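You operate a simulated robot arm through the tools that you are given. There is no shell and no other tool. Be economical: measure what you need, move in short steps, check, and stop when the job is done.

Carry out the task below with a simulated robot arm. There is one attempt and no reset: what you move stays moved.

TASK
Press the teal bush into the bearing block with the screw press.
Fine: down to its flange, which stays on top; block on to the blue rubber pad; leave the press knob turned up and the tray out.
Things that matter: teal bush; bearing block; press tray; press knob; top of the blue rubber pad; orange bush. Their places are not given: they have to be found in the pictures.

It is judged by the outcome, as a careful person would: the job done as asked, and still so three seconds after it is handed in. It fails if anything else is knocked over, pushed out of place, dropped, spilled or broken.

THE ROBOT
A 7-joint arm with a two-finger parallel gripper, fixed in place. Base frame: the origin is at the foot of the arm, x ahead of it, y to its left, z up; the work surface is at about z = 740. Lengths are in mm, angles in degrees, forces in N, time in s.
With the tool pointing down near the work surface it reaches from about 300 to 680 mm from the base axis. Its first joint turns from -66.0 to 66.0 degrees. Payload 1.57 kg.
Tool frame: the origin (TCP) lies between the finger pads and is the grasp point; the fingertips stand 30 mm ahead of it; z points along the fingers, y is the line along which they close. The gripper opens to 110 mm. The fingers are 24 mm wide and 12 mm thick; the gripper's body (48 by 112 mm) begins 78 mm behind the TCP.
Orientation is that of the tool frame in the base frame, as a unit quaternion [x, y, z, w]. With the fingers straight down and closing along the base's y, the tool's x points along the base's -x, its y along +y and its z along -z.

THE INTERFACE
- The arm moves only by the tool apply_moves. Its argument "series" is a list of rows, each a list of 7 numbers: the shift along the tool's x, y, z in units of 25 mm (1.0 is 25 mm), then the turn, a rotation vector about the tool's x, y, z in units of 4 degrees (1.0 is 4 degrees), then the closure in counts, from 0 (fully open) to 255 (shut). In form: [[x, y, z, ax, ay, az, grip], ...]. A call has 1 to 8 rows; each row shifts and turns the commanded pose from where the row before left it, along the tool's axes as they then stand. A call with a number of a shift or a turn outside -1 to 1 is refused whole. A row lasts 0.2 s, in which the tool goes at most 50 mm and 8.6 degrees; a call with a longer step from one row to the next is refused whole, and so is a gripper value outside its range. A pose out of reach is approached as far as the arm can. The call stops where the force on the tool passes 40 N (or 10 N more than at its start, if that is more) or the arm is blocked; 0.2 s more then pass. The fingers move at their own pace (about 108 mm/s each) and stop on an object; they squeeze with about 43 N. The grip force told is the motor's: it shows also when the fingers shut on nothing. Time passes only in rows, and 0.2 s behind the last, so rows that do not move let the fingers close. It gives the time, the measured TCP pose, the force on the tool (base axes), the opening and the grip force at its end, in the units of the frame above (readings bear some noise).
- Cameras (640 x 400 px; columns grow to the right, rows downward): "scene" is fixed at [176.1, -400.9, 1402.1]; the picture's right is [0.68, -0.73, 0.00], its down [-0.43, -0.40, -0.81] and it looks along [0.59, 0.55, -0.59] (base axes); focal length 320 px, centre (320, 200). "wrist" rides on the gripper at [-36, 0, -80] in the tool frame; the picture's right is [0.00, -1.00, 0.00], its down [0.97, 0.00, -0.24] and it looks along [0.24, 0.00, 0.97] (tool axes); focal length 218 px, centre (320, 200).
- grab_frame(camera): a new picture of that camera. No time passes.
- point_at(camera, pixels): there is no depth. For up to 12 entries [column, row, z] of the newest picture of that camera ("zoom" is the newest enlarged one), the place [x, y] in the base frame at which the ray of that pixel passes the height z, good to about 2 mm. No time passes.
- close_up(camera, box): a new picture of the part [left, top, right, bottom] of that camera's present view, enlarged. No time passes.
- job_done(): hands the job in; it is judged then, once.

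Work in short steps. Measure before you move; look again where a grasp or a placing could have gone wrong, and mend it. You have 80 turns and 54 pictures in all, those below and enlarged ones among them. Open the gripper and draw the arm clear of the work before you hand the job in, unless the task says otherwise; then end with one line.

The tools are called after "Request:" by a JSON object that holds its "api" and its "payload". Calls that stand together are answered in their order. apply_moves: Moves the arm, as the interface text tells. Its arguments: {"type":"object","properties":{"series":{"type":"array","items":{"type":"array","items":{"type":"number"}}}},"required":["series"]} The other tools are called the same way: grab_frame (camera) takes a picture; point_at (camera, pixels) gives the place at which the rays of pixels pass given heights; close_up (camera, box) takes an enlarged picture of a part of a camera's view; job_done () hands the job in.

At the start:

```text
t: 0.0
tcp_pos: [469.6, -29.8, 1163.9]
ee_rot: [0.0, 1.0, 0.0, 0.0]
ft_force: [-0.7, -0.2, 0.7]
opening: 110.1
grasp_force: 0.0
```

scene: 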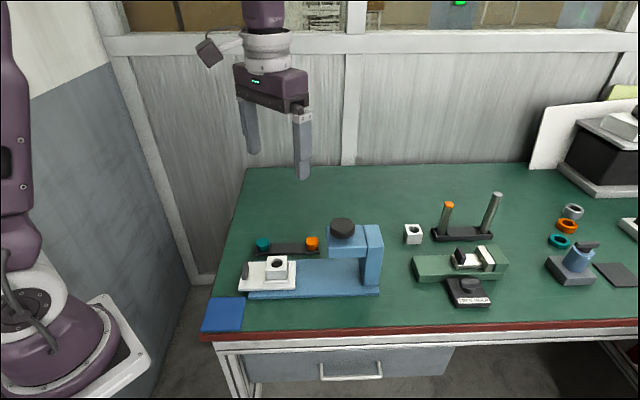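
wrist: 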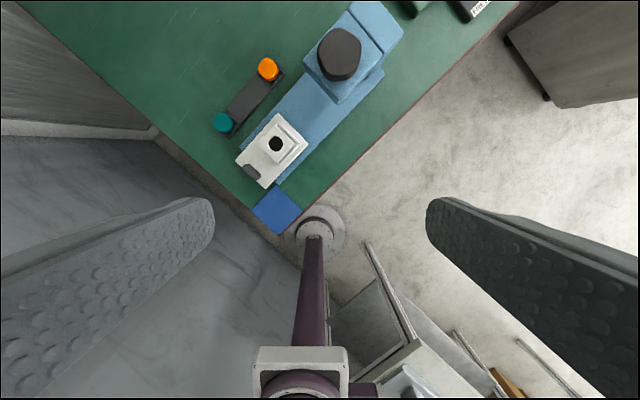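

I'll start with enlarged views of the press area from both cameras.

Request:
{"api": "close_up", "payload": {"camera": "scene", "box": [190, 200, 400, 340]}}

Request:
{"api": "close_up", "payload": {"camera": "wrist", "box": [200, 0, 420, 240]}}

```text
2.86 times, centred on (295, 270) of scene
```

zoom: 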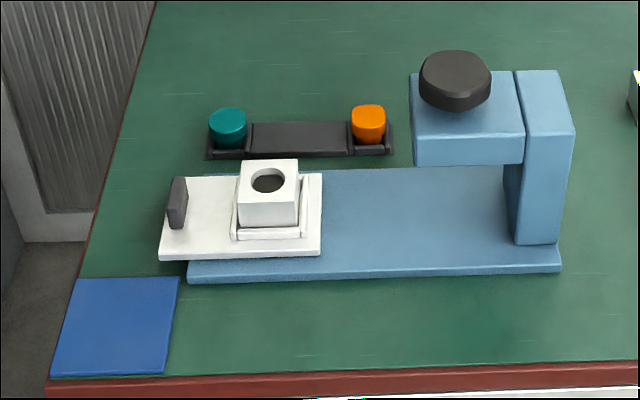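

```text
1.67 times, centred on (310, 120) of wrist
```

zoom: 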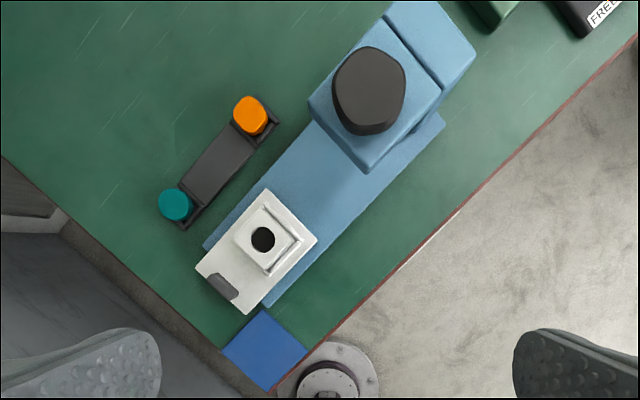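

The tray is out with the block in its nest, and the teal and orange bushes sit in a rack. I'll measure the key points at candidate heights in the wrist zoom.

Request:
{"api": "point_at", "payload": {"camera": "zoom", "pixels": [[176, 204, 780], [250, 112, 780], [262, 238, 800], [262, 238, 780], [222, 287, 780], [368, 88, 900], [368, 88, 860], [263, 310, 742], [222, 350, 742], [265, 391, 742], [308, 352, 742], [182, 228, 742]]}}

Request:
{"api": "point_at", "payload": {"camera": "scene", "pixels": [[264, 241, 780], [264, 241, 770], [312, 238, 780], [277.5, 263, 800], [277.5, 263, 780], [248, 263, 780], [342, 222, 900], [342, 222, 860], [215, 297, 742], [249, 297, 742], [208, 331, 742], [244, 330, 742]]}}

```text
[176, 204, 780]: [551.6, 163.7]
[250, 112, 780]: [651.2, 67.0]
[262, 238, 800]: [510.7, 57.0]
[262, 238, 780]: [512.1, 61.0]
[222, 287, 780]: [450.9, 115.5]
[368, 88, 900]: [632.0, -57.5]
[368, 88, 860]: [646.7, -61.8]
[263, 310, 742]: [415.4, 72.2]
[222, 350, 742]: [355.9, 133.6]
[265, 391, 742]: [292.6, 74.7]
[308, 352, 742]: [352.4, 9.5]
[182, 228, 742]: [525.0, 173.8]
```

```text
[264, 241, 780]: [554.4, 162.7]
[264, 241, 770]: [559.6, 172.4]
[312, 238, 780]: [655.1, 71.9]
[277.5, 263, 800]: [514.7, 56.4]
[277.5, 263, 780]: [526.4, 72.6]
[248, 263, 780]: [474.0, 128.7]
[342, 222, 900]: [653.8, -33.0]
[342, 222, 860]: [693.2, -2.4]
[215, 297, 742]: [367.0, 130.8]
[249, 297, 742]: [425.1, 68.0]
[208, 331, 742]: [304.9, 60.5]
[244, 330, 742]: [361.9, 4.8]
```

From both cameras: teal bush at about (552,163), top at z 780. Block bore is at about (511,57), z 800. The knob is at about (622,-55), top at z 930. The press axis runs at -45°, so I'll yaw the tool 45° and descend.

Request:
{"api": "apply_moves", "payload": {"series": [[0, 0, 0.5, 0, 0, 1, 0], [0, 0, 0.5, 0, 0, 1, 0], [0, 0, 0.5, 0, 0, 1, 0], [0, 0, 0.5, 0, 0, 1, 0], [0, 0, 0.5, 0, 0, 1, 0], [0, 0, 0.5, 0, 0, 1, 0], [0, 0, 0.5, 0, 0, 1, 0], [0, 0, 0.5, 0, 0, 1, 0]]}}

Request:
{"api": "apply_moves", "payload": {"series": [[0, 0, 0.5, 0, 0, 1, 0], [0, 0, 0.5, 0, 0, 1, 0], [0, 0, 0.5, 0, 0, 1, 0], [0, 0, 0.5, 0, 0, 0.25, 0], [0.5, 1, 0, 0, 0, 0, 0], [0.5, 1, 0, 0, 0, 0, 0], [0.5, 1, 0, 0, 0, 0, 0], [0.5, 1, 0, 0, 0, 0, 0]]}}

Request:
{"api": "grab_frame", "payload": {"camera": "wrist"}}

```text
t: 1.8
tcp_pos: [469.9, -30.6, 1065.0]
ee_rot: [0.277, 0.961, 0.001, 0.0]
ft_force: [1.1, -0.7, 0.4]
opening: 110.1
grasp_force: 0.1
```

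```text
t: 3.6
tcp_pos: [504.0, 74.0, 1013.7]
ee_rot: [0.383, 0.924, 0.0, 0.0]
ft_force: [0.3, 0.2, -0.3]
opening: 110.0
grasp_force: 0.1
```

```text
49 pictures are left
```

wrist: 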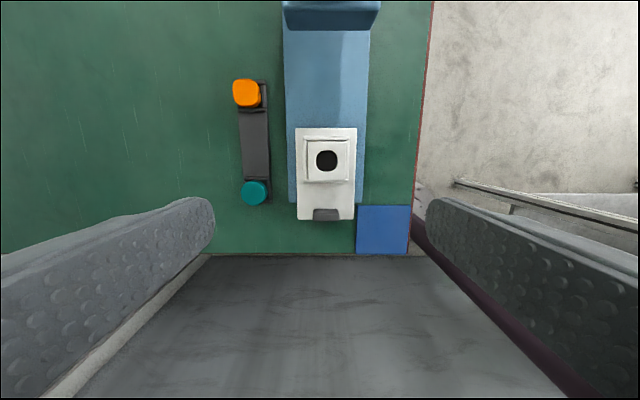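

Request:
{"api": "close_up", "payload": {"camera": "wrist", "box": [220, 70, 420, 260]}}

Request:
{"api": "apply_moves", "payload": {"series": [[0.3, 1, 0, 0, 0, 0, 0], [0.3, 1, 0, 0, 0, 0, 0], [0.3, 1, 0, 0, 0, 0, 0], [0.26, 0.87, 0, 0, 0, 0, 0], [0, 0, 0.8, 0, 0, 0, 90], [0, 0, 0.8, 0, 0, 0, 90], [0, 0, 0.8, 0, 0, 0, 90], [0, 0, 0.8, 0, 0, 0, 90]]}}

Request:
{"api": "grab_frame", "payload": {"camera": "wrist"}}

Request:
{"api": "close_up", "payload": {"camera": "scene", "box": [240, 220, 340, 290]}}

```text
2.11 times, centred on (320, 165) of wrist
```

zoom: 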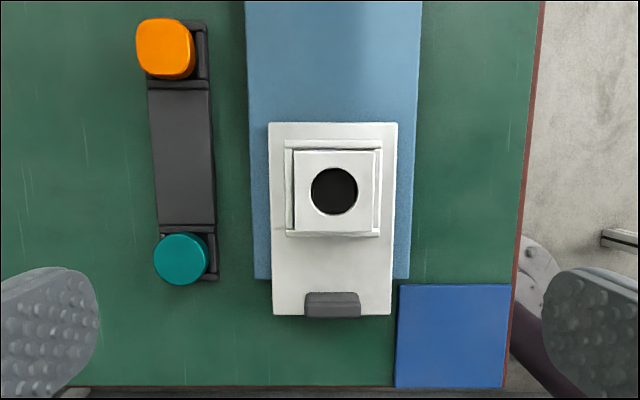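

```text
t: 5.4
tcp_pos: [551.6, 165.4, 935.3]
ee_rot: [0.382, 0.924, 0.0, 0.0]
ft_force: [0.7, 1.3, -0.1]
opening: 71.2
grasp_force: 0.1
```

```text
47 pictures are left
```

wrist: 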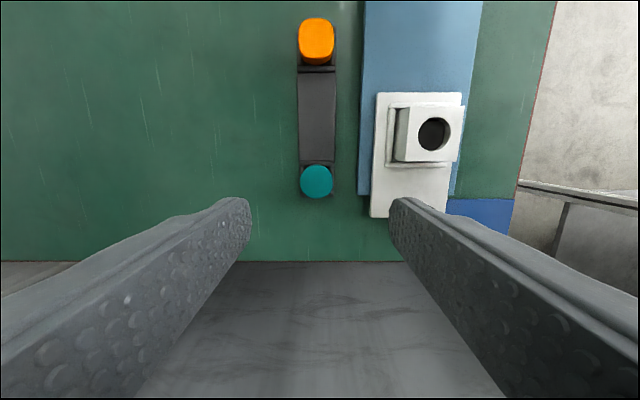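

```text
5.71 times, centred on (290, 255) of scene
```

zoom: 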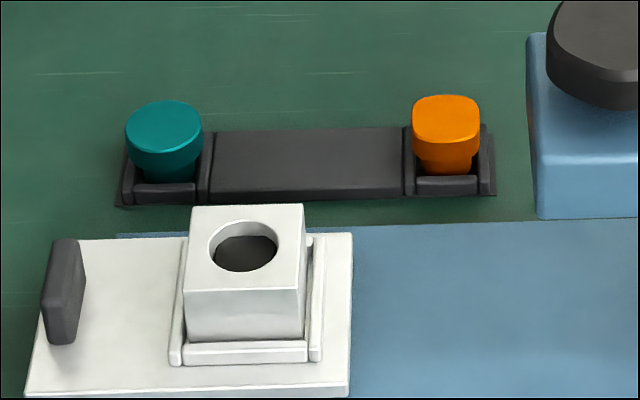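

The teal bush has a round flange on top at wrist (317,181). I'll measure its flange precisely from both views.

Request:
{"api": "point_at", "payload": {"camera": "wrist", "pixels": [[317, 181, 775], [317, 181, 785], [300, 181, 780], [334, 181, 780], [317, 165, 780], [317, 198, 780], [433, 133, 800], [433, 133, 790], [417, 133, 800], [450, 133, 800], [317, 41, 780]]}}

Request:
{"api": "point_at", "payload": {"camera": "zoom", "pixels": [[162, 117, 775], [162, 117, 785], [125, 125, 780], [203, 125, 780], [244, 246, 800], [244, 246, 790], [190, 205, 800], [303, 207, 800], [307, 284, 800], [182, 282, 800]]}}

```text
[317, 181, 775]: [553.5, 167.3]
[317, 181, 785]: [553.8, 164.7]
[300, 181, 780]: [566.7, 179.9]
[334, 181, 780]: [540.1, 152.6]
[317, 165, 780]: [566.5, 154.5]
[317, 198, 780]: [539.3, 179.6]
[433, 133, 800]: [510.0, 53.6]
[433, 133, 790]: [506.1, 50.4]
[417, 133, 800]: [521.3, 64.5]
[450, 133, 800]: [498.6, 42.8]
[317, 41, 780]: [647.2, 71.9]
```

```text
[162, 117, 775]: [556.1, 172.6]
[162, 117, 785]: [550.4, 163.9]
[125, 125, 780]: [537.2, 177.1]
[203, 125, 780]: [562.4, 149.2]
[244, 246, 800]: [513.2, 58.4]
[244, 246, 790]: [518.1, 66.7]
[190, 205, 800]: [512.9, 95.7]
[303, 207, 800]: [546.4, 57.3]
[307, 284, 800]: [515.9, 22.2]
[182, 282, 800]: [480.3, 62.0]
```

Request:
{"api": "point_at", "payload": {"camera": "zoom", "pixels": [[165, 184, 750], [165, 184, 760], [165, 184, 770], [165, 204, 742], [165, 195, 750], [62, 240, 780], [62, 240, 790], [62, 343, 755]]}}

Request:
{"api": "close_up", "payload": {"camera": "wrist", "box": [280, 145, 350, 215]}}

```text
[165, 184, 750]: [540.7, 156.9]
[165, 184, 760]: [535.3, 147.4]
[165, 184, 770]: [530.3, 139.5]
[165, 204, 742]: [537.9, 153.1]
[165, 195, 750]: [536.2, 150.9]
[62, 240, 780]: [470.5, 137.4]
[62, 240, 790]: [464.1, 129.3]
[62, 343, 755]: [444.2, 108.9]
```

```text
5.71 times, centred on (315, 180) of wrist
```

zoom: 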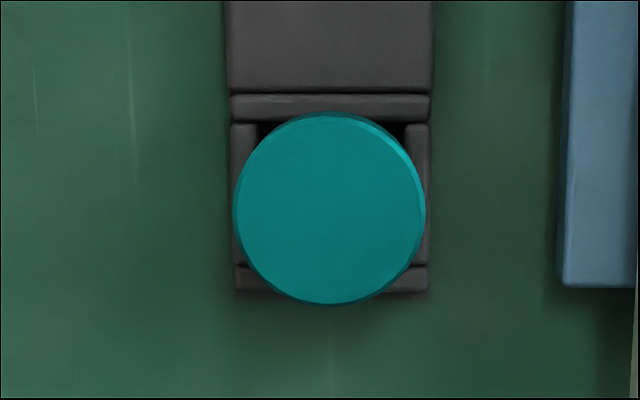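

The flange spans about z 768–781, the rack walls top out near 751, and the bush centre is about (553.5,166). I'll descend to TCP z 793 and check before closing.

Request:
{"api": "apply_moves", "payload": {"series": [[-0.04, 0.09, 0.8, 0, 0, 0, 110], [0, 0, 0.9, 0, 0, 0, 110], [0, 0, 0.9, 0, 0, 0, 110], [0, 0, 0.9, 0, 0, 0, 110], [0, 0, 0.9, 0, 0, 0, 110], [0, 0, 0.7, 0, 0, 0, 110], [0, 0, 0.5, 0, 0, 0, 110], [0, 0, 0.1, 0, 0, 0, 110]]}}

Request:
{"api": "grab_frame", "payload": {"camera": "wrist"}}

```text
t: 7.2
tcp_pos: [555.1, 165.0, 792.1]
ee_rot: [0.382, 0.924, 0.001, 0.0]
ft_force: [-0.1, -0.1, 0.2]
opening: 62.7
grasp_force: 0.1
```

```text
44 pictures are left
```

wrist: 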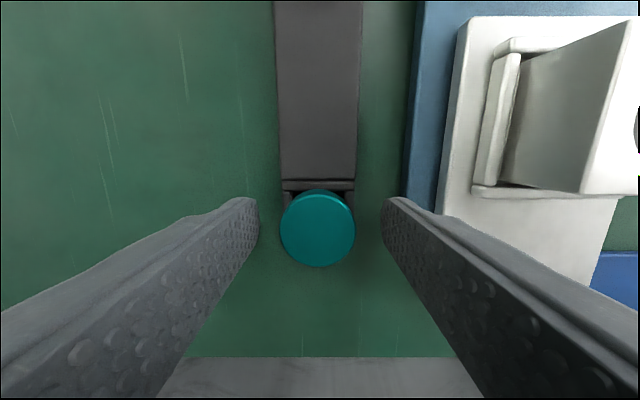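

Centred (318,228, expected row 229). Closing the fingers, then lifting a bit.

Request:
{"api": "apply_moves", "payload": {"series": [[0, 0, 0, 0, 0, 0, 255], [0, 0, 0, 0, 0, 0, 255], [0, 0, 0, 0, 0, 0, 255], [0, 0, 0, 0, 0, 0, 255]]}}

Request:
{"api": "apply_moves", "payload": {"series": [[0, 0, -0.4, 0, 0, 0, 255], [0, 0, -0.8, 0, 0, 0, 255], [0, 0, -0.8, 0, 0, 0, 255], [0, 0, -0.8, 0, 0, 0, 255], [0, 0, -0.4, 0, 0, 0, 255]]}}

Request:
{"api": "close_up", "payload": {"camera": "scene", "box": [230, 190, 330, 290]}}

Request:
{"api": "grab_frame", "payload": {"camera": "wrist"}}

```text
t: 8.2
tcp_pos: [554.0, 165.1, 791.7]
ee_rot: [0.383, 0.924, 0.0, 0.0]
ft_force: [-0.1, 0.2, 0.4]
opening: 36.0
grasp_force: 43.0
```

```text
t: 9.4
tcp_pos: [555.2, 165.5, 872.2]
ee_rot: [0.383, 0.924, -0.001, 0.0]
ft_force: [-0.2, -1.3, -0.6]
opening: 36.0
grasp_force: 42.6
```

```text
4.00 times, centred on (280, 240) of scene
```

zoom: 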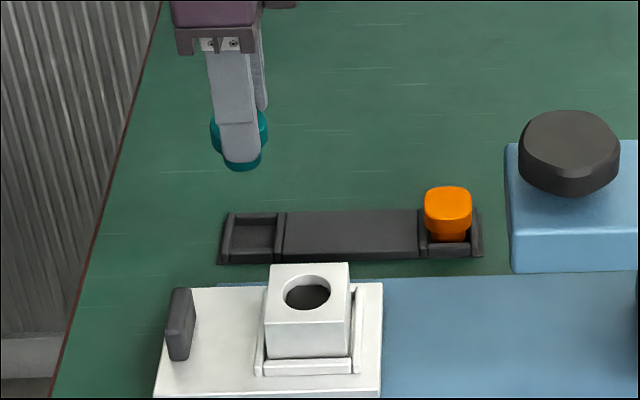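

```text
42 pictures are left
```

wrist: 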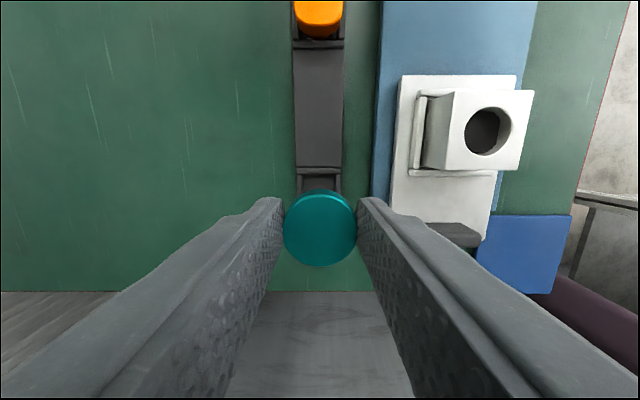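

Bush held (opening 36). Now measure the bore centre relative to the gripper.

Request:
{"api": "point_at", "payload": {"camera": "wrist", "pixels": [[488, 131, 804], [464, 131, 804], [512, 131, 804], [488, 107, 804], [488, 155, 804], [320, 228, 861]]}}

Request:
{"api": "point_at", "payload": {"camera": "zoom", "pixels": [[306, 293, 804], [283, 293, 804], [330, 293, 804], [306, 275, 804], [306, 311, 804], [163, 357, 755], [180, 290, 785]]}}

```text
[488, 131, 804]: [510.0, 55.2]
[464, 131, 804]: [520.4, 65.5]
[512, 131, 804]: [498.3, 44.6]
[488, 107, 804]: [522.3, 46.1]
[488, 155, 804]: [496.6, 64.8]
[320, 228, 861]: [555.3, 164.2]
```

```text
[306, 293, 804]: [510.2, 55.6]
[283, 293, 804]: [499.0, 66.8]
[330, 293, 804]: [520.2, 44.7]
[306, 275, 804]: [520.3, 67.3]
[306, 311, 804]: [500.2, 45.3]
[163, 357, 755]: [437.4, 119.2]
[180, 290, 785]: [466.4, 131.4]
```

Both cameras agree: bore at (510,55.4), z 804. Moving above it.

Request:
{"api": "apply_moves", "payload": {"series": [[-0.37, -0.875, 0, 0, 0, 0, 255], [-0.37, -0.875, 0, 0, 0, 0, 255], [-0.37, -0.875, 0, 0, 0, 0, 255], [-0.37, -0.875, 0, 0, 0, 0, 255], [-0.36, -0.876, 0, 0, 0, 0, 255], [0, 0, 0, 0, 0, 0, 255]]}}

Request:
{"api": "close_up", "payload": {"camera": "scene", "box": [230, 220, 330, 290]}}

Request:
{"api": "grab_frame", "payload": {"camera": "wrist"}}

```text
t: 10.8
tcp_pos: [508.5, 54.3, 873.5]
ee_rot: [0.383, 0.924, 0.0, 0.001]
ft_force: [0.7, 0.6, -1.3]
opening: 36.0
grasp_force: 42.6
```

```text
5.71 times, centred on (280, 255) of scene
```

zoom: 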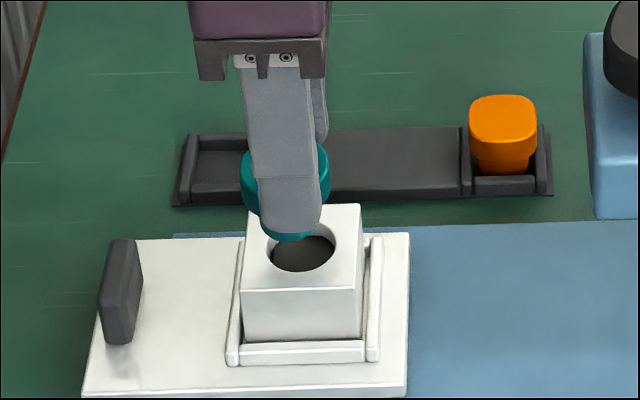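

```text
40 pictures are left
```

wrist: 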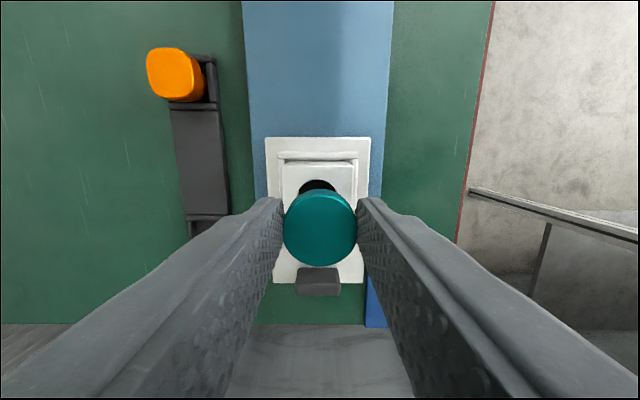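

Request:
{"api": "close_up", "payload": {"camera": "wrist", "box": [260, 130, 380, 210]}}

```text
5.00 times, centred on (320, 170) of wrist
```

zoom: 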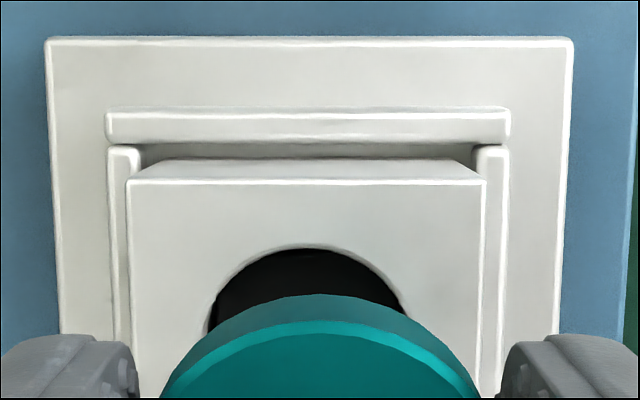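

The wrist zoom shows the bore about 1.9 mm to +y and about 1.3 mm to +x of the bush. I'll correct and descend until just above the block.

Request:
{"api": "apply_moves", "payload": {"series": [[0.055, 0.077, 0.25, 0, 0, 0, 255], [0, 0, 0.25, 0, 0, 0, 255], [0, 0, 0.25, 0, 0, 0, 255], [0, 0, 0, 0, 0, 0, 255]]}}

Request:
{"api": "close_up", "payload": {"camera": "scene", "box": [250, 235, 310, 290]}}

Request:
{"api": "close_up", "payload": {"camera": "wrist", "box": [260, 130, 380, 210]}}

```text
t: 11.8
tcp_pos: [510.0, 57.4, 855.9]
ee_rot: [0.383, 0.924, 0.0, 0.001]
ft_force: [-0.5, -1.3, 28.6]
opening: 36.0
grasp_force: 42.6
```

```text
7.27 times, centred on (280, 262) of scene
```

zoom: 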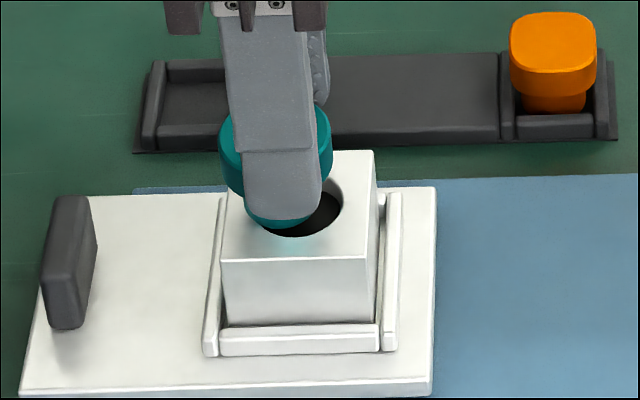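

```text
5.00 times, centred on (320, 170) of wrist
```

zoom: 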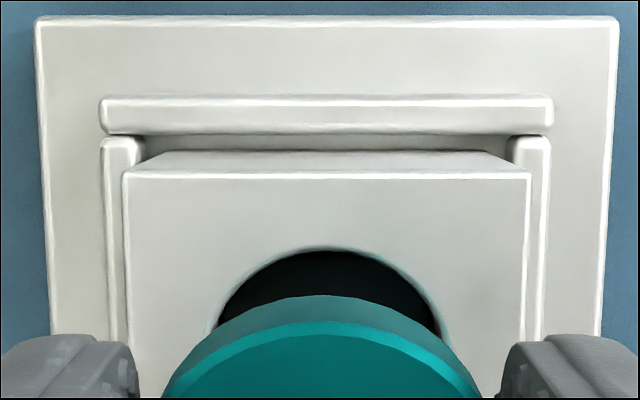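

Contact at 28 N: the bush bottom is resting on the block's top, not in the bore. The scene view suggests an offset along the press axis, so I'll measure it.

Request:
{"api": "apply_moves", "payload": {"series": [[0, 0, -0.2, 0, 0, 0, 255], [0, 0, 0, 0, 0, 0, 255]]}}

Request:
{"api": "close_up", "payload": {"camera": "scene", "box": [260, 240, 300, 275]}}

```text
t: 12.4
tcp_pos: [509.8, 58.2, 860.1]
ee_rot: [0.382, 0.924, 0.0, 0.0]
ft_force: [0.7, 0.2, 0.0]
opening: 36.2
grasp_force: 42.0
```

```text
11.43 times, centred on (280, 258) of scene
```

zoom: 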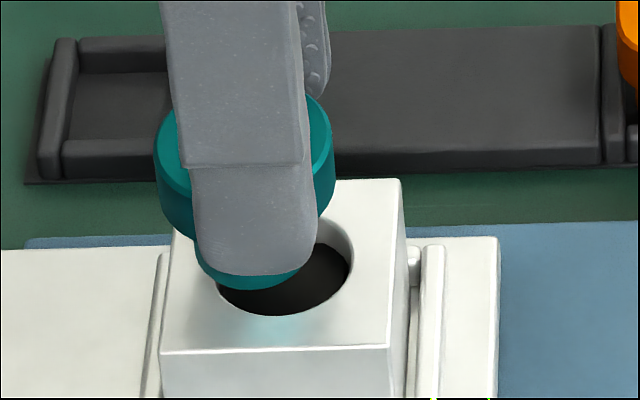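

Request:
{"api": "point_at", "payload": {"camera": "zoom", "pixels": [[283, 315, 804], [352, 266, 804], [215, 268, 804], [247, 291, 808], [195, 250, 808], [153, 150, 845], [336, 150, 845], [161, 352, 804], [388, 347, 804], [401, 180, 804]]}}

Request:
{"api": "close_up", "payload": {"camera": "wrist", "box": [260, 130, 380, 210]}}

```text
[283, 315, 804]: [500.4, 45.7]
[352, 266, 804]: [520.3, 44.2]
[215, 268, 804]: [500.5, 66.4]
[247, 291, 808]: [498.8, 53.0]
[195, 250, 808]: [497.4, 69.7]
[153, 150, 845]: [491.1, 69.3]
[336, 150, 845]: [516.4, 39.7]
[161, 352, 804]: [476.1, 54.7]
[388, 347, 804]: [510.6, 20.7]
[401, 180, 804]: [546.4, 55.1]
```

```text
5.00 times, centred on (320, 170) of wrist
```

zoom: 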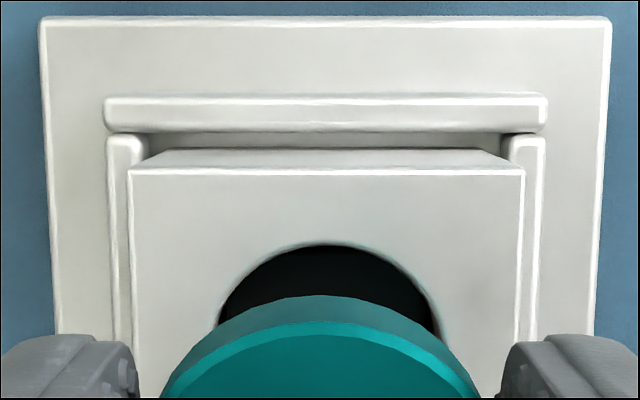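

Estimates: bore centre (510.8,55.1), tool at (510.2,58.0). The wrist view agrees on the direction of the offset. I'll shift x -1.6, y -1.2 mm and try gently.

Request:
{"api": "apply_moves", "payload": {"series": [[-0.064, -0.048, 0, 0, 0, 0, 255], [0, 0, 0.12, 0, 0, 0, 255], [0, 0, 0.08, 0, 0, 0, 255], [0, 0, 0.06, 0, 0, 0, 255], [0, 0, 0, 0, 0, 0, 255]]}}

Request:
{"api": "close_up", "payload": {"camera": "scene", "box": [260, 240, 300, 275]}}

```text
t: 13.6
tcp_pos: [510.3, 54.3, 854.1]
ee_rot: [0.383, 0.924, 0.001, 0.0]
ft_force: [0.2, 0.0, 35.5]
opening: 36.2
grasp_force: 43.1
```

```text
11.43 times, centred on (280, 258) of scene
```

zoom: 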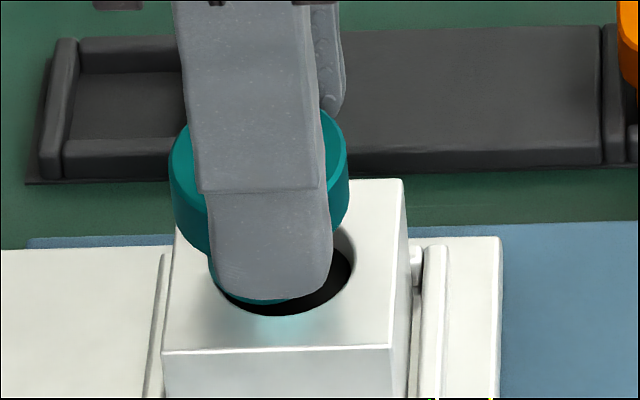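

Still resting on the rim. The scene view shows the bore further right (tool -x) by 1–2 mm. I'll ease the load, shift and retry in small steps.

Request:
{"api": "apply_moves", "payload": {"series": [[0, 0, -0.06, 0, 0, 0, 255], [-0.05, -0.02, 0, 0, 0, 0, 255], [0, 0, 0.06, 0, 0, 0, 255], [0, 0, 0.02, 0, 0, 0, 255]]}}

Request:
{"api": "close_up", "payload": {"camera": "wrist", "box": [260, 130, 380, 210]}}

Request:
{"api": "close_up", "payload": {"camera": "scene", "box": [260, 240, 300, 275]}}

```text
t: 14.6
tcp_pos: [511.1, 53.9, 852.7]
ee_rot: [0.382, 0.924, 0.001, 0.001]
ft_force: [0.4, -0.3, 35.6]
opening: 36.4
grasp_force: 42.6
```

```text
5.00 times, centred on (320, 170) of wrist
```

zoom: 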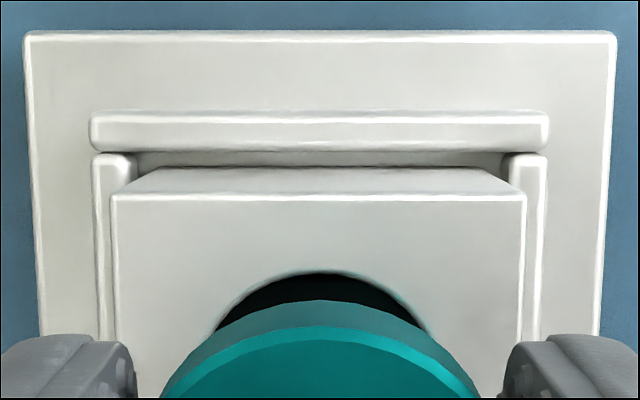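

```text
11.43 times, centred on (280, 258) of scene
```

zoom: 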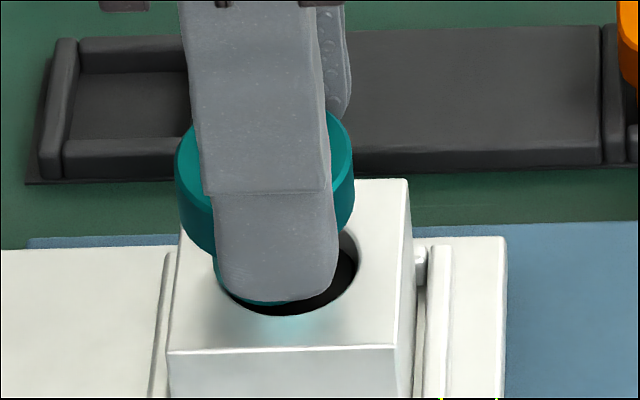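

The tray moved with the bush by about 1 mm and z has dropped ~3 mm, so the bush seems captured in the bore's lead-in. I'll unload, open slightly, and look.

Request:
{"api": "apply_moves", "payload": {"series": [[0, 0, -0.05, 0, 0, 0, 255], [0, 0, 0, 0, 0, 0, 150], [0, 0, 0, 0, 0, 0, 140], [0, 0, 0, 0, 0, 0, 130]]}}

Request:
{"api": "grab_frame", "payload": {"camera": "wrist"}}

Request:
{"api": "close_up", "payload": {"camera": "scene", "box": [260, 240, 300, 275]}}

```text
t: 15.6
tcp_pos: [510.1, 54.7, 853.9]
ee_rot: [0.383, 0.924, -0.001, 0.0]
ft_force: [0.2, -1.0, 0.0]
opening: 54.0
grasp_force: 0.1
```

```text
31 pictures are left
```

wrist: 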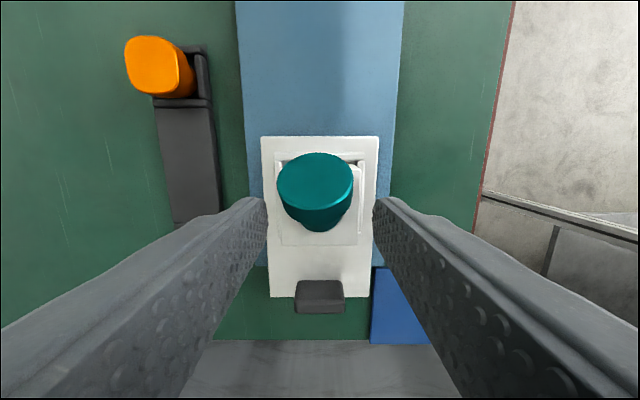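

```text
11.43 times, centred on (280, 258) of scene
```

zoom: 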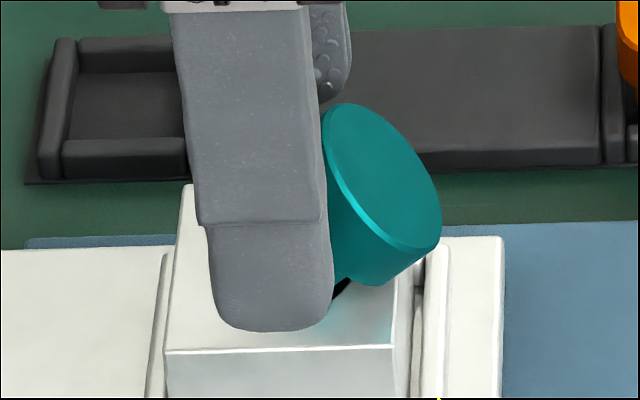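

The bush leaned over toward the press when released. It's still on the block. I'll open wider, lift straight up clear, and look unobstructed.

Request:
{"api": "apply_moves", "payload": {"series": [[0, 0, 0, 0, 0, 0, 90], [0, 0, -0.6, 0, 0, 0, 90], [0, 0, -1, 0, 0, 0, 90], [0, 0, -1, 0, 0, 0, 90]]}}

Request:
{"api": "close_up", "payload": {"camera": "scene", "box": [260, 235, 310, 275]}}

Request:
{"api": "close_up", "payload": {"camera": "wrist", "box": [260, 120, 380, 220]}}

```text
t: 16.6
tcp_pos: [510.8, 52.7, 918.7]
ee_rot: [0.383, 0.924, 0.0, 0.0]
ft_force: [-0.4, -0.2, 0.0]
opening: 71.3
grasp_force: 0.2
```

```text
10.00 times, centred on (285, 255) of scene
```

zoom: 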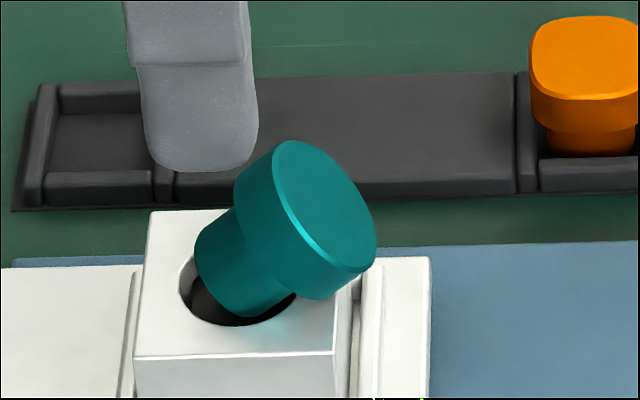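

```text
4.00 times, centred on (320, 170) of wrist
```

zoom: 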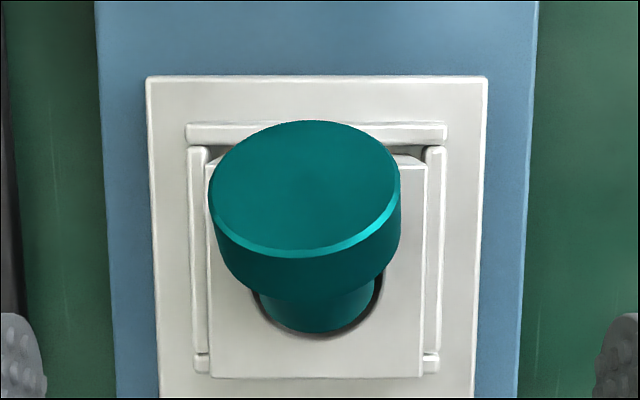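

The bush leans about 46° toward the press, with its body still in the bore mouth. I'll match the tool's tilt to the bush axis, regrip the flange, and bring it upright. First I'll triangulate the flange face centre.

Request:
{"api": "point_at", "payload": {"camera": "zoom", "pixels": [[305, 186, 824], [305, 186, 830], [305, 186, 836], [318, 315, 804], [212, 210, 830], [400, 185, 830], [310, 121, 842], [290, 258, 842]]}}

Request:
{"api": "close_up", "payload": {"camera": "scene", "box": [260, 235, 310, 275]}}

Request:
{"api": "point_at", "payload": {"camera": "zoom", "pixels": [[325, 206, 824], [325, 206, 830], [325, 206, 836], [290, 141, 842], [370, 262, 815], [135, 357, 804], [335, 350, 804], [235, 318, 804], [181, 282, 804], [150, 211, 804]]}}

```text
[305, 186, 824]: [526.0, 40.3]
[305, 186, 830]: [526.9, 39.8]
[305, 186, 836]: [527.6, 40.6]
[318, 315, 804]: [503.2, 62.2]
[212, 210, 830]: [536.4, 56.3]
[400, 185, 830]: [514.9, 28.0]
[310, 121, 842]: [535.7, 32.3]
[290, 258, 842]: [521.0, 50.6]
```

```text
10.00 times, centred on (285, 255) of scene
```

zoom: 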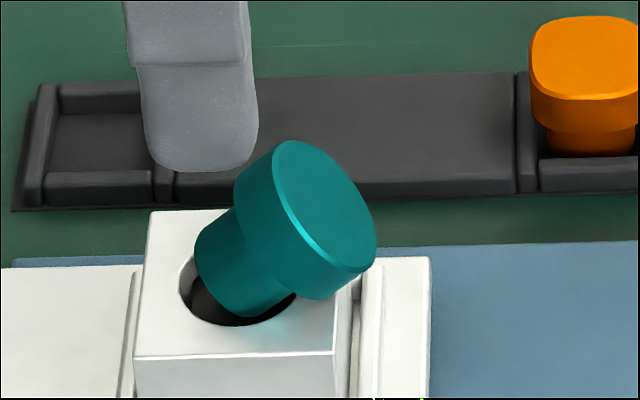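

```text
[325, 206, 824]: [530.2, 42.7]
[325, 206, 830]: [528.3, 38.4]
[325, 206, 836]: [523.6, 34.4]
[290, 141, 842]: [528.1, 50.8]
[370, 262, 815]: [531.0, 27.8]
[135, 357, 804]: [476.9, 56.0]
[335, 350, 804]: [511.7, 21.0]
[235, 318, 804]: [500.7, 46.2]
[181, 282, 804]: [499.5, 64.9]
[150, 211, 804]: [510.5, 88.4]
```

Face centre is about (527,40,829); the flange-side centre is about (524,43,824), leaning purely toward the press. A matched tilt would hit the press head, so I'll grip the flange across its y-diameter with the tool vertical. Then I'll upright it by tilting the tool away from the press.

Request:
{"api": "apply_moves", "payload": {"series": [[-0.35, 0.04, 0, 0, 0, 0, 90], [-0.34, 0.04, 0.45, 0, 0, 0, 90], [0, 0, 0.8, 0, 0, 0, 90], [0, 0, 0.8, 0, 0, 0, 100], [0, 0, 0.6, 0, 0, 0, 110], [0, 0, 0.3, 0, 0, 0, 120], [0, 0, 0, 0, 0, 0, 120]]}}

Request:
{"api": "close_up", "payload": {"camera": "scene", "box": [260, 235, 310, 275]}}

Request:
{"api": "grab_frame", "payload": {"camera": "wrist"}}

```text
t: 18.2
tcp_pos: [523.5, 44.0, 843.5]
ee_rot: [0.383, 0.924, 0.0, 0.0]
ft_force: [0.0, 0.6, 0.2]
opening: 58.1
grasp_force: 0.1
```

```text
10.00 times, centred on (285, 255) of scene
```

zoom: 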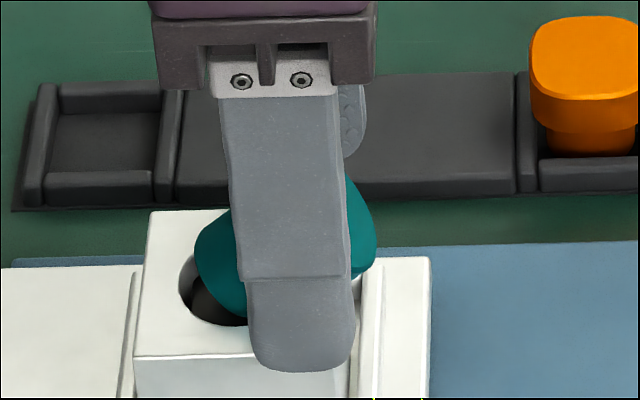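

```text
25 pictures are left
```

wrist: 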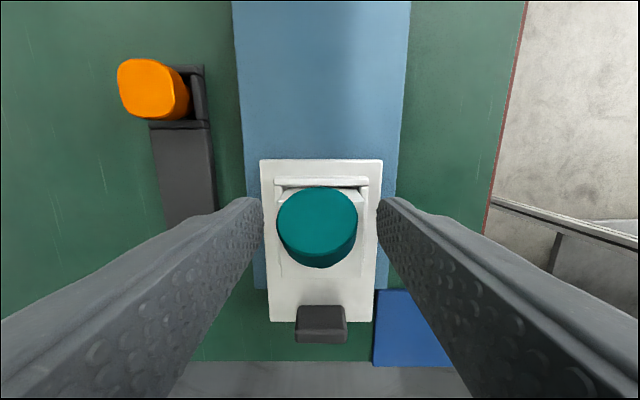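

The flange is between the fingers. Closing and lifting.

Request:
{"api": "apply_moves", "payload": {"series": [[0, 0, 0, 0, 0, 0, 170], [0, 0, 0, 0, 0, 0, 255], [0, 0, 0, 0, 0, 0, 255], [0, 0, 0, 0, 0, 0, 255], [0, 0, -0.3, 0, 0, 0, 255], [0, 0, -0.7, 0, 0, 0, 255], [0, 0, -0.7, 0, 0, 0, 255], [0, 0, -0.3, 0, 0, 0, 255]]}}

Request:
{"api": "close_up", "payload": {"camera": "scene", "box": [250, 205, 310, 275]}}

```text
t: 20.0
tcp_pos: [525.0, 43.9, 892.9]
ee_rot: [0.383, 0.924, 0.0, 0.0]
ft_force: [0.6, 0.0, 0.2]
opening: 36.0
grasp_force: 42.4
```

```text
5.71 times, centred on (280, 240) of scene
```

zoom: 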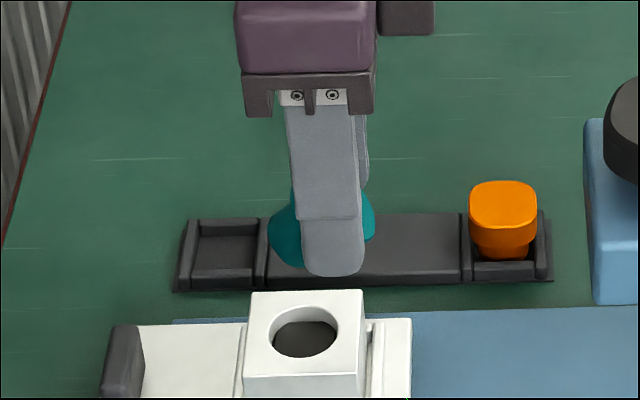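

Held. Rotating the tool about its y by about -46° to bring the bush upright, leaning away from the press.

Request:
{"api": "apply_moves", "payload": {"series": [[0, 0, 0, 0, -1, 0, 255], [0, 0, 0, 0, -1, 0, 255], [0, 0, 0, 0, -1, 0, 255], [0, 0, 0, 0, -1, 0, 255], [0, 0, 0, 0, -1, 0, 255], [0, 0, 0, 0, -1, 0, 255], [0, 0, 0, 0, -1, 0, 255], [0, 0, 0, 0, -1, 0, 255]]}}

Request:
{"api": "apply_moves", "payload": {"series": [[0, 0, 0, 0, -1, 0, 255], [0, 0, 0, 0, -1, 0, 255], [0, 0, 0, 0, -1, 0, 255], [0, 0, 0, 0, 0, 0, 255]]}}

Request:
{"api": "close_up", "payload": {"camera": "scene", "box": [250, 205, 310, 275]}}

```text
t: 21.8
tcp_pos: [525.0, 42.4, 894.5]
ee_rot: [0.367, 0.888, -0.106, 0.256]
ft_force: [-0.2, 0.8, -0.7]
opening: 36.1
grasp_force: 42.6
```

```text
t: 22.8
tcp_pos: [524.7, 44.0, 896.1]
ee_rot: [0.36, 0.868, -0.131, 0.315]
ft_force: [-0.7, 0.7, -0.4]
opening: 35.9
grasp_force: 42.9
out of reach, approached as far as the arm can: row 3
```

```text
5.71 times, centred on (280, 240) of scene
```

zoom: 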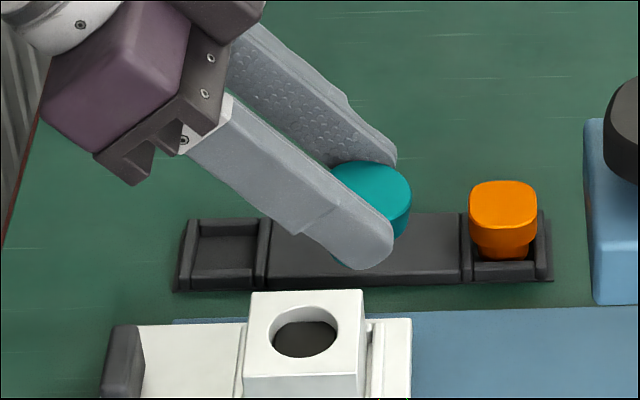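

Wrist limit reached at 40°, and the bush is close to upright (perhaps 5° lean). I'll measure its flange position for placing.

Request:
{"api": "point_at", "payload": {"camera": "zoom", "pixels": [[371, 190, 886], [371, 190, 890], [411, 197, 886], [331, 178, 886]]}}

Request:
{"api": "apply_moves", "payload": {"series": [[0, 0, 0, 0, 1, 0, 255], [0, 0, 0, 0, 0, 0, 255]]}}

Request:
{"api": "grab_frame", "payload": {"camera": "wrist"}}

```text
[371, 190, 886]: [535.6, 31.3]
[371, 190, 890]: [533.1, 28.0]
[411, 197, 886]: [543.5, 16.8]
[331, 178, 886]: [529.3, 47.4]
```

```text
t: 23.4
tcp_pos: [524.5, 43.2, 894.3]
ee_rot: [0.363, 0.879, -0.117, 0.286]
ft_force: [0.3, -0.2, 0.0]
opening: 36.1
grasp_force: 42.7
```

```text
22 pictures are left
```

wrist: 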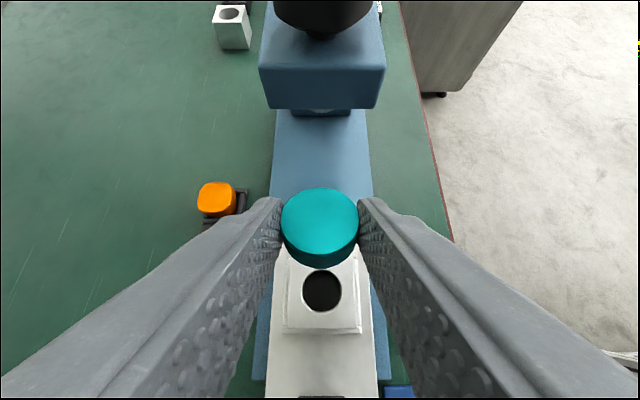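

Returning to the 40° limit, then moving the bush over the bore with about 11 mm to spare above the block.

Request:
{"api": "apply_moves", "payload": {"series": [[0, 0, 0, 0, -0.9, 0, 255], [0.4, -0.035, 0.05, 0, 0, 0, 255], [0.4, -0.035, 0.05, 0, 0, 0, 255], [0.4, 0, 0.05, 0, 0, 0, 255], [0.43, 0, 0.05, 0, 0, 0, 255], [0, 0, 0, 0, 0, 0, 255]]}}

Request:
{"api": "close_up", "payload": {"camera": "scene", "box": [255, 225, 310, 275]}}

Request:
{"api": "grab_frame", "payload": {"camera": "wrist"}}

```text
t: 24.8
tcp_pos: [516.7, 63.3, 869.2]
ee_rot: [0.356, 0.879, -0.106, 0.299]
ft_force: [0.1, -0.6, -1.0]
opening: 35.7
grasp_force: 42.7
out of reach, approached as far as the arm can: row 3, 4
```

```text
8.00 times, centred on (282, 250) of scene
```

zoom: 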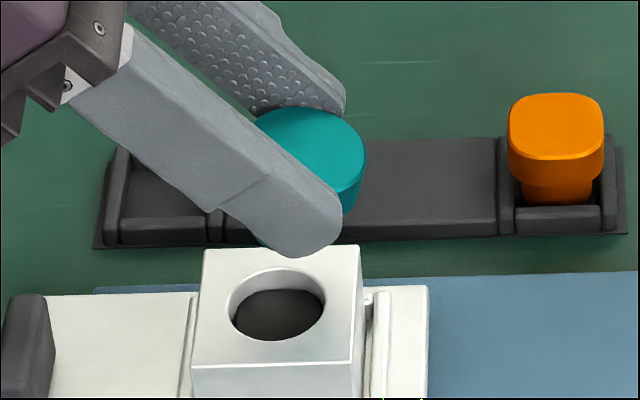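

```text
20 pictures are left
```

wrist: 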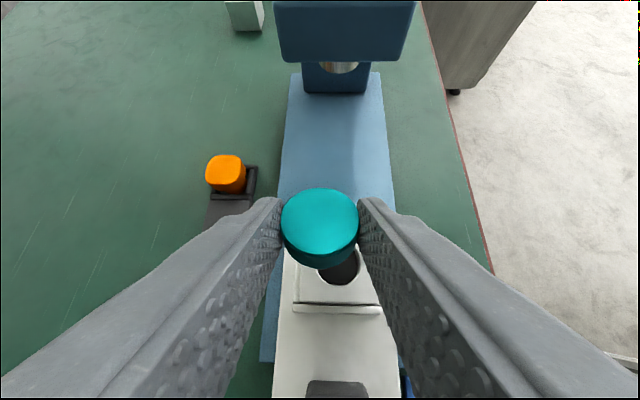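

At this spot the wrist limit distorts the pose. Safer plan: lift, restore the 36° pose, and stand the bush upright on the clear table behind the rack at about (583,215). Then I can regrip it with a vertical tool.

Request:
{"api": "apply_moves", "payload": {"series": [[-0.35, 0, -0.48, 0.2, 0.1, 0, 255], [-0.36, 0, -0.49, 0.27, 0.13, 0.04, 255], [0, 0, 0, 0, 0, 0, 255]]}}

Request:
{"api": "apply_moves", "payload": {"series": [[0.335, 0.88, -0.243, 0, 0, 0, 255], [0.335, 0.88, -0.243, 0, 0, 0, 255], [0.335, 0.88, -0.243, 0, 0, 0, 255], [0.335, 0.88, -0.243, 0, 0, 0, 255], [0.335, 0.88, -0.243, 0, 0, 0, 255], [0.335, 0.88, -0.243, 0, 0, 0, 255], [0.335, 0.88, -0.243, 0, 0, 0, 255], [0, 0, 0, 0, 0, 0, 255]]}}

```text
t: 25.6
tcp_pos: [517.7, 64.0, 898.9]
ee_rot: [0.362, 0.88, -0.116, 0.286]
ft_force: [-0.8, 0.3, 0.5]
opening: 35.7
grasp_force: 42.9
```

```text
t: 27.4
tcp_pos: [569.4, 212.0, 902.0]
ee_rot: [0.362, 0.879, -0.116, 0.286]
ft_force: [-0.1, 0.4, 0.4]
opening: 36.4
grasp_force: 42.9
out of reach, approached as far as the arm can: row 1
```

Request:
{"api": "apply_moves", "payload": {"series": [[0, 0.5, 0, 0, -0.5, 0, 255], [0, 0, 0, 0, -0.5, 0, 255], [0, 0, 0, 0, -0.5, 0, 255], [0, 0, 0, 0, -0.5, 0, 255], [0, 0, 0, 0, 0, 0, 255]]}}

Request:
{"api": "close_up", "payload": {"camera": "scene", "box": [230, 165, 310, 255]}}

```text
t: 28.6
tcp_pos: [579.7, 221.3, 902.6]
ee_rot: [0.354, 0.857, -0.142, 0.347]
ft_force: [0.1, 0.2, -1.0]
opening: 36.1
grasp_force: 42.7
```

```text
4.44 times, centred on (270, 210) of scene
```

zoom: 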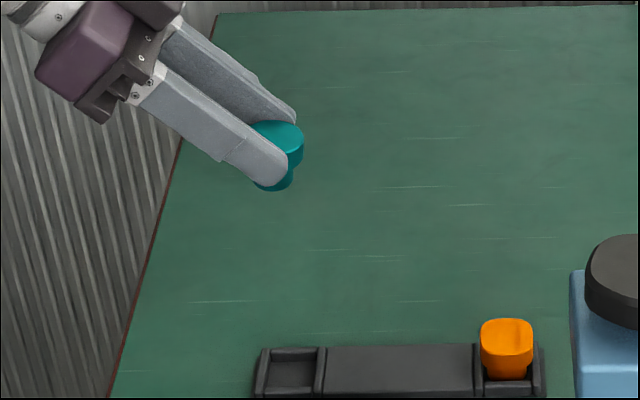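

Now 44° tilt is reached and the bush looks upright. Lowering 100 mm toward the table.

Request:
{"api": "apply_moves", "payload": {"series": [[0.556, 0, 0.575, 0, 0, 0, 255], [0.556, 0, 0.575, 0, 0, 0, 255], [0.556, 0, 0.575, 0, 0, 0, 255], [0.556, 0, 0.575, 0, 0, 0, 255], [0.556, 0, 0.575, 0, 0, 0, 255], [0, 0, 0, 0, 0, 0, 255]]}}

Request:
{"api": "close_up", "payload": {"camera": "scene", "box": [240, 190, 310, 250]}}

```text
t: 30.0
tcp_pos: [582.3, 221.2, 802.0]
ee_rot: [0.354, 0.857, -0.141, 0.347]
ft_force: [0.2, 0.2, -0.9]
opening: 36.0
grasp_force: 43.3
```

```text
6.67 times, centred on (275, 220) of scene
```

zoom: 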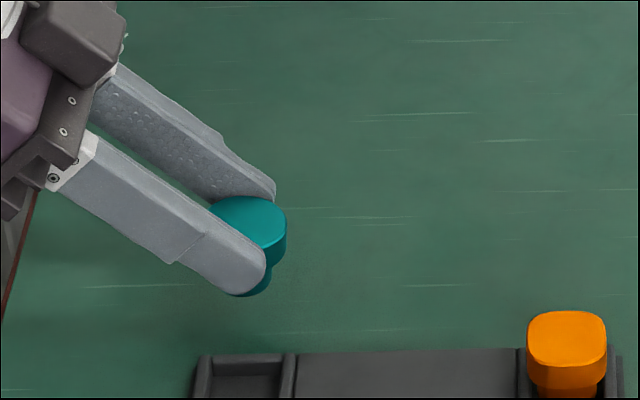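

Upright and close to the table. Lowering in fine steps to a light contact.

Request:
{"api": "apply_moves", "payload": {"series": [[0.14, 0, 0.144, 0, 0, 0, 255], [0.1, 0, 0.1, 0, 0, 0, 255], [0.03, 0, 0.03, 0, 0, 0, 255], [0, 0, 0, 0, 0, 0, 255]]}}

```text
t: 31.0
tcp_pos: [582.1, 222.0, 793.1]
ee_rot: [0.354, 0.857, -0.141, 0.347]
ft_force: [-0.7, -0.9, -0.6]
opening: 36.2
grasp_force: 42.8
```

Request:
{"api": "apply_moves", "payload": {"series": [[0.035, 0, 0.036, 0, 0, 0, 255], [0.035, 0, 0.036, 0, 0, 0, 255], [0.02, 0, 0.02, 0, 0, 0, 255]]}}

```text
t: 31.8
tcp_pos: [581.5, 221.2, 790.3]
ee_rot: [0.354, 0.857, -0.142, 0.346]
ft_force: [-0.3, 0.3, -0.9]
opening: 35.9
grasp_force: 42.4
```

Request:
{"api": "apply_moves", "payload": {"series": [[0.035, 0, 0.036, 0, 0, 0, 255], [0.02, 0, 0.02, 0, 0, 0, 255], [0, 0, 0, 0, 0, 0, 255]]}}

```text
t: 32.6
tcp_pos: [581.6, 222.8, 788.4]
ee_rot: [0.354, 0.857, -0.142, 0.347]
ft_force: [0.0, -0.4, 0.2]
opening: 35.9
grasp_force: 42.9
```

Request:
{"api": "apply_moves", "payload": {"series": [[0.035, 0, 0.036, 0, 0, 0, 255], [0.03, 0, 0.03, 0, 0, 0, 255], [0, 0, 0, 0, 0, 0, 255]]}}

Request:
{"api": "close_up", "payload": {"camera": "scene", "box": [250, 200, 300, 250]}}

```text
t: 33.4
tcp_pos: [582.3, 222.3, 784.1]
ee_rot: [0.354, 0.857, -0.142, 0.347]
ft_force: [-0.6, -0.4, -0.4]
opening: 36.0
grasp_force: 42.6
```

```text
8.00 times, centred on (275, 225) of scene
```

zoom: 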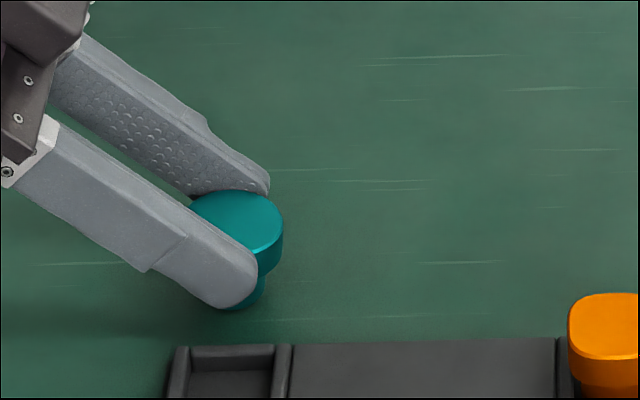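

Request:
{"api": "apply_moves", "payload": {"series": [[0.03, 0, 0.03, 0, 0, 0, 255], [0.03, 0, 0.03, 0, 0, 0, 255], [0.03, 0, 0.03, 0, 0, 0, 255]]}}

```text
t: 34.2
tcp_pos: [581.6, 222.6, 783.3]
ee_rot: [0.355, 0.857, -0.143, 0.346]
ft_force: [-5.4, 2.0, 23.3]
opening: 35.9
grasp_force: 42.5
```

Contact with 23 N, which squares the bush on the table. Releasing and looking.

Request:
{"api": "apply_moves", "payload": {"series": [[-0.015, 0, -0.015, 0, 0, 0, 255], [0, 0, 0, 0, 0, 0, 160], [0, 0, 0, 0, 0, 0, 130], [0, 0, 0, 0, 0, 0, 110]]}}

Request:
{"api": "apply_moves", "payload": {"series": [[0, 0, -0.8, 0, 0, 0, 90], [0, 0, -1, 0, 0, 0, 90], [0, 0, -1, 0, 0, 0, 90], [-0.7, 0, -0.7, 0, 0, 0, 90], [-0.7, 0, -0.7, 0, 0, 0, 90]]}}

Request:
{"api": "close_up", "payload": {"camera": "scene", "box": [250, 200, 300, 250]}}

```text
t: 35.2
tcp_pos: [582.0, 221.0, 781.7]
ee_rot: [0.354, 0.857, -0.142, 0.347]
ft_force: [0.2, 0.3, 0.3]
opening: 62.5
grasp_force: 0.0
```

```text
t: 36.4
tcp_pos: [545.9, 254.9, 882.1]
ee_rot: [0.354, 0.857, -0.142, 0.347]
ft_force: [0.1, -0.3, 1.4]
opening: 71.2
grasp_force: 0.0
```

```text
8.00 times, centred on (275, 225) of scene
```

zoom: 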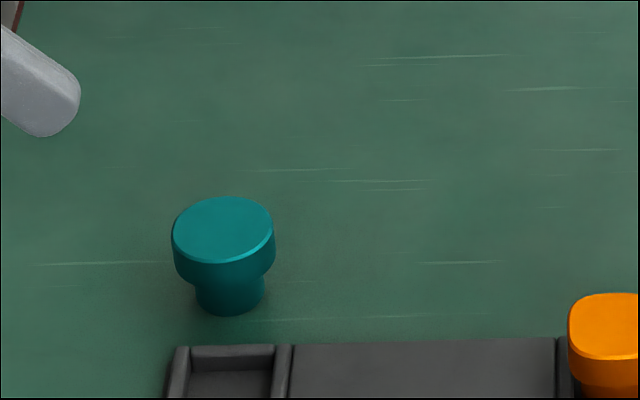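

The bush stands upright on the table. I'll bring the tool back to vertical, above it.

Request:
{"api": "apply_moves", "payload": {"series": [[0, 0, -0.3, 0, 1, 0, 90], [0, 0, -0.3, 0, 1, 0, 90], [0, 0, 0, 0, 1, 0, 90], [0, 0, 0, 0, 1, 0, 90], [0, 0, 0, 0, 1, 0, 90], [0, 0, 0, 0, 1, 0, 90], [0, 0, 0, 0, 1, 0, 90], [0, 0, 0, 0, 1, 0, 90]]}}

Request:
{"api": "point_at", "payload": {"camera": "zoom", "pixels": [[222, 230, 774], [230, 301, 740], [172, 240, 772], [275, 240, 772]]}}

Request:
{"api": "apply_moves", "payload": {"series": [[0, 0, 0, 0, 1, 0, 90], [0, 0, 0, 0, 1, 0, 90], [0, 0, 0, 0, 1, 0, 90], [0, 0, 0, 0, 0, 0, 90]]}}

```text
t: 38.2
tcp_pos: [539.5, 261.5, 892.9]
ee_rot: [0.379, 0.92, -0.038, 0.096]
ft_force: [1.6, 0.4, -0.2]
opening: 71.3
grasp_force: 0.0
```

```text
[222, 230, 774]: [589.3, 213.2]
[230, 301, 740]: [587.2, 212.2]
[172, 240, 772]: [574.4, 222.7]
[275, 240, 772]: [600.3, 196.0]
```

```text
t: 39.2
tcp_pos: [540.4, 262.3, 893.6]
ee_rot: [0.381, 0.925, 0.001, -0.001]
ft_force: [0.4, 0.7, 0.0]
opening: 71.2
grasp_force: 0.0
```

Request:
{"api": "apply_moves", "payload": {"series": [[-0.7, 0, 0, 0, 0, 0, 90], [-0.7, 0, 0, 0, 0, 0, 90], [-0.7, 0, 0, 0, 0, 0, 90], [-0.7, 0, 0, 0, 0, 0, 90], [0, 0, 0.8, 0, 0, 0, 100], [0, 0, 0.9, 0, 0, 0, 110], [0, 0, 0, 0, 0, 0, 110]]}}

Request:
{"api": "grab_frame", "payload": {"camera": "wrist"}}

```text
t: 40.8
tcp_pos: [589.5, 211.3, 850.2]
ee_rot: [0.381, 0.925, 0.002, 0.001]
ft_force: [0.4, 0.3, 0.0]
opening: 62.5
grasp_force: 0.0
```

```text
15 pictures are left
```

wrist: 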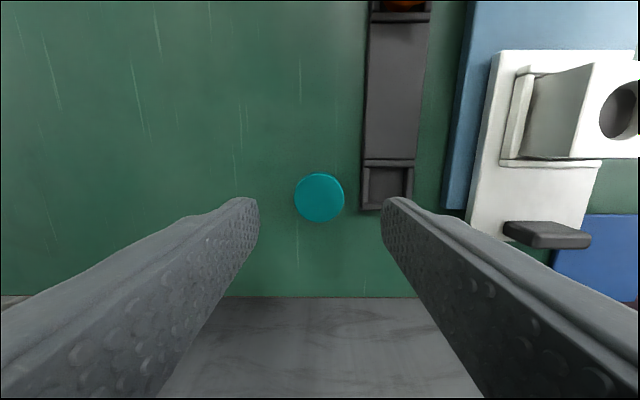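

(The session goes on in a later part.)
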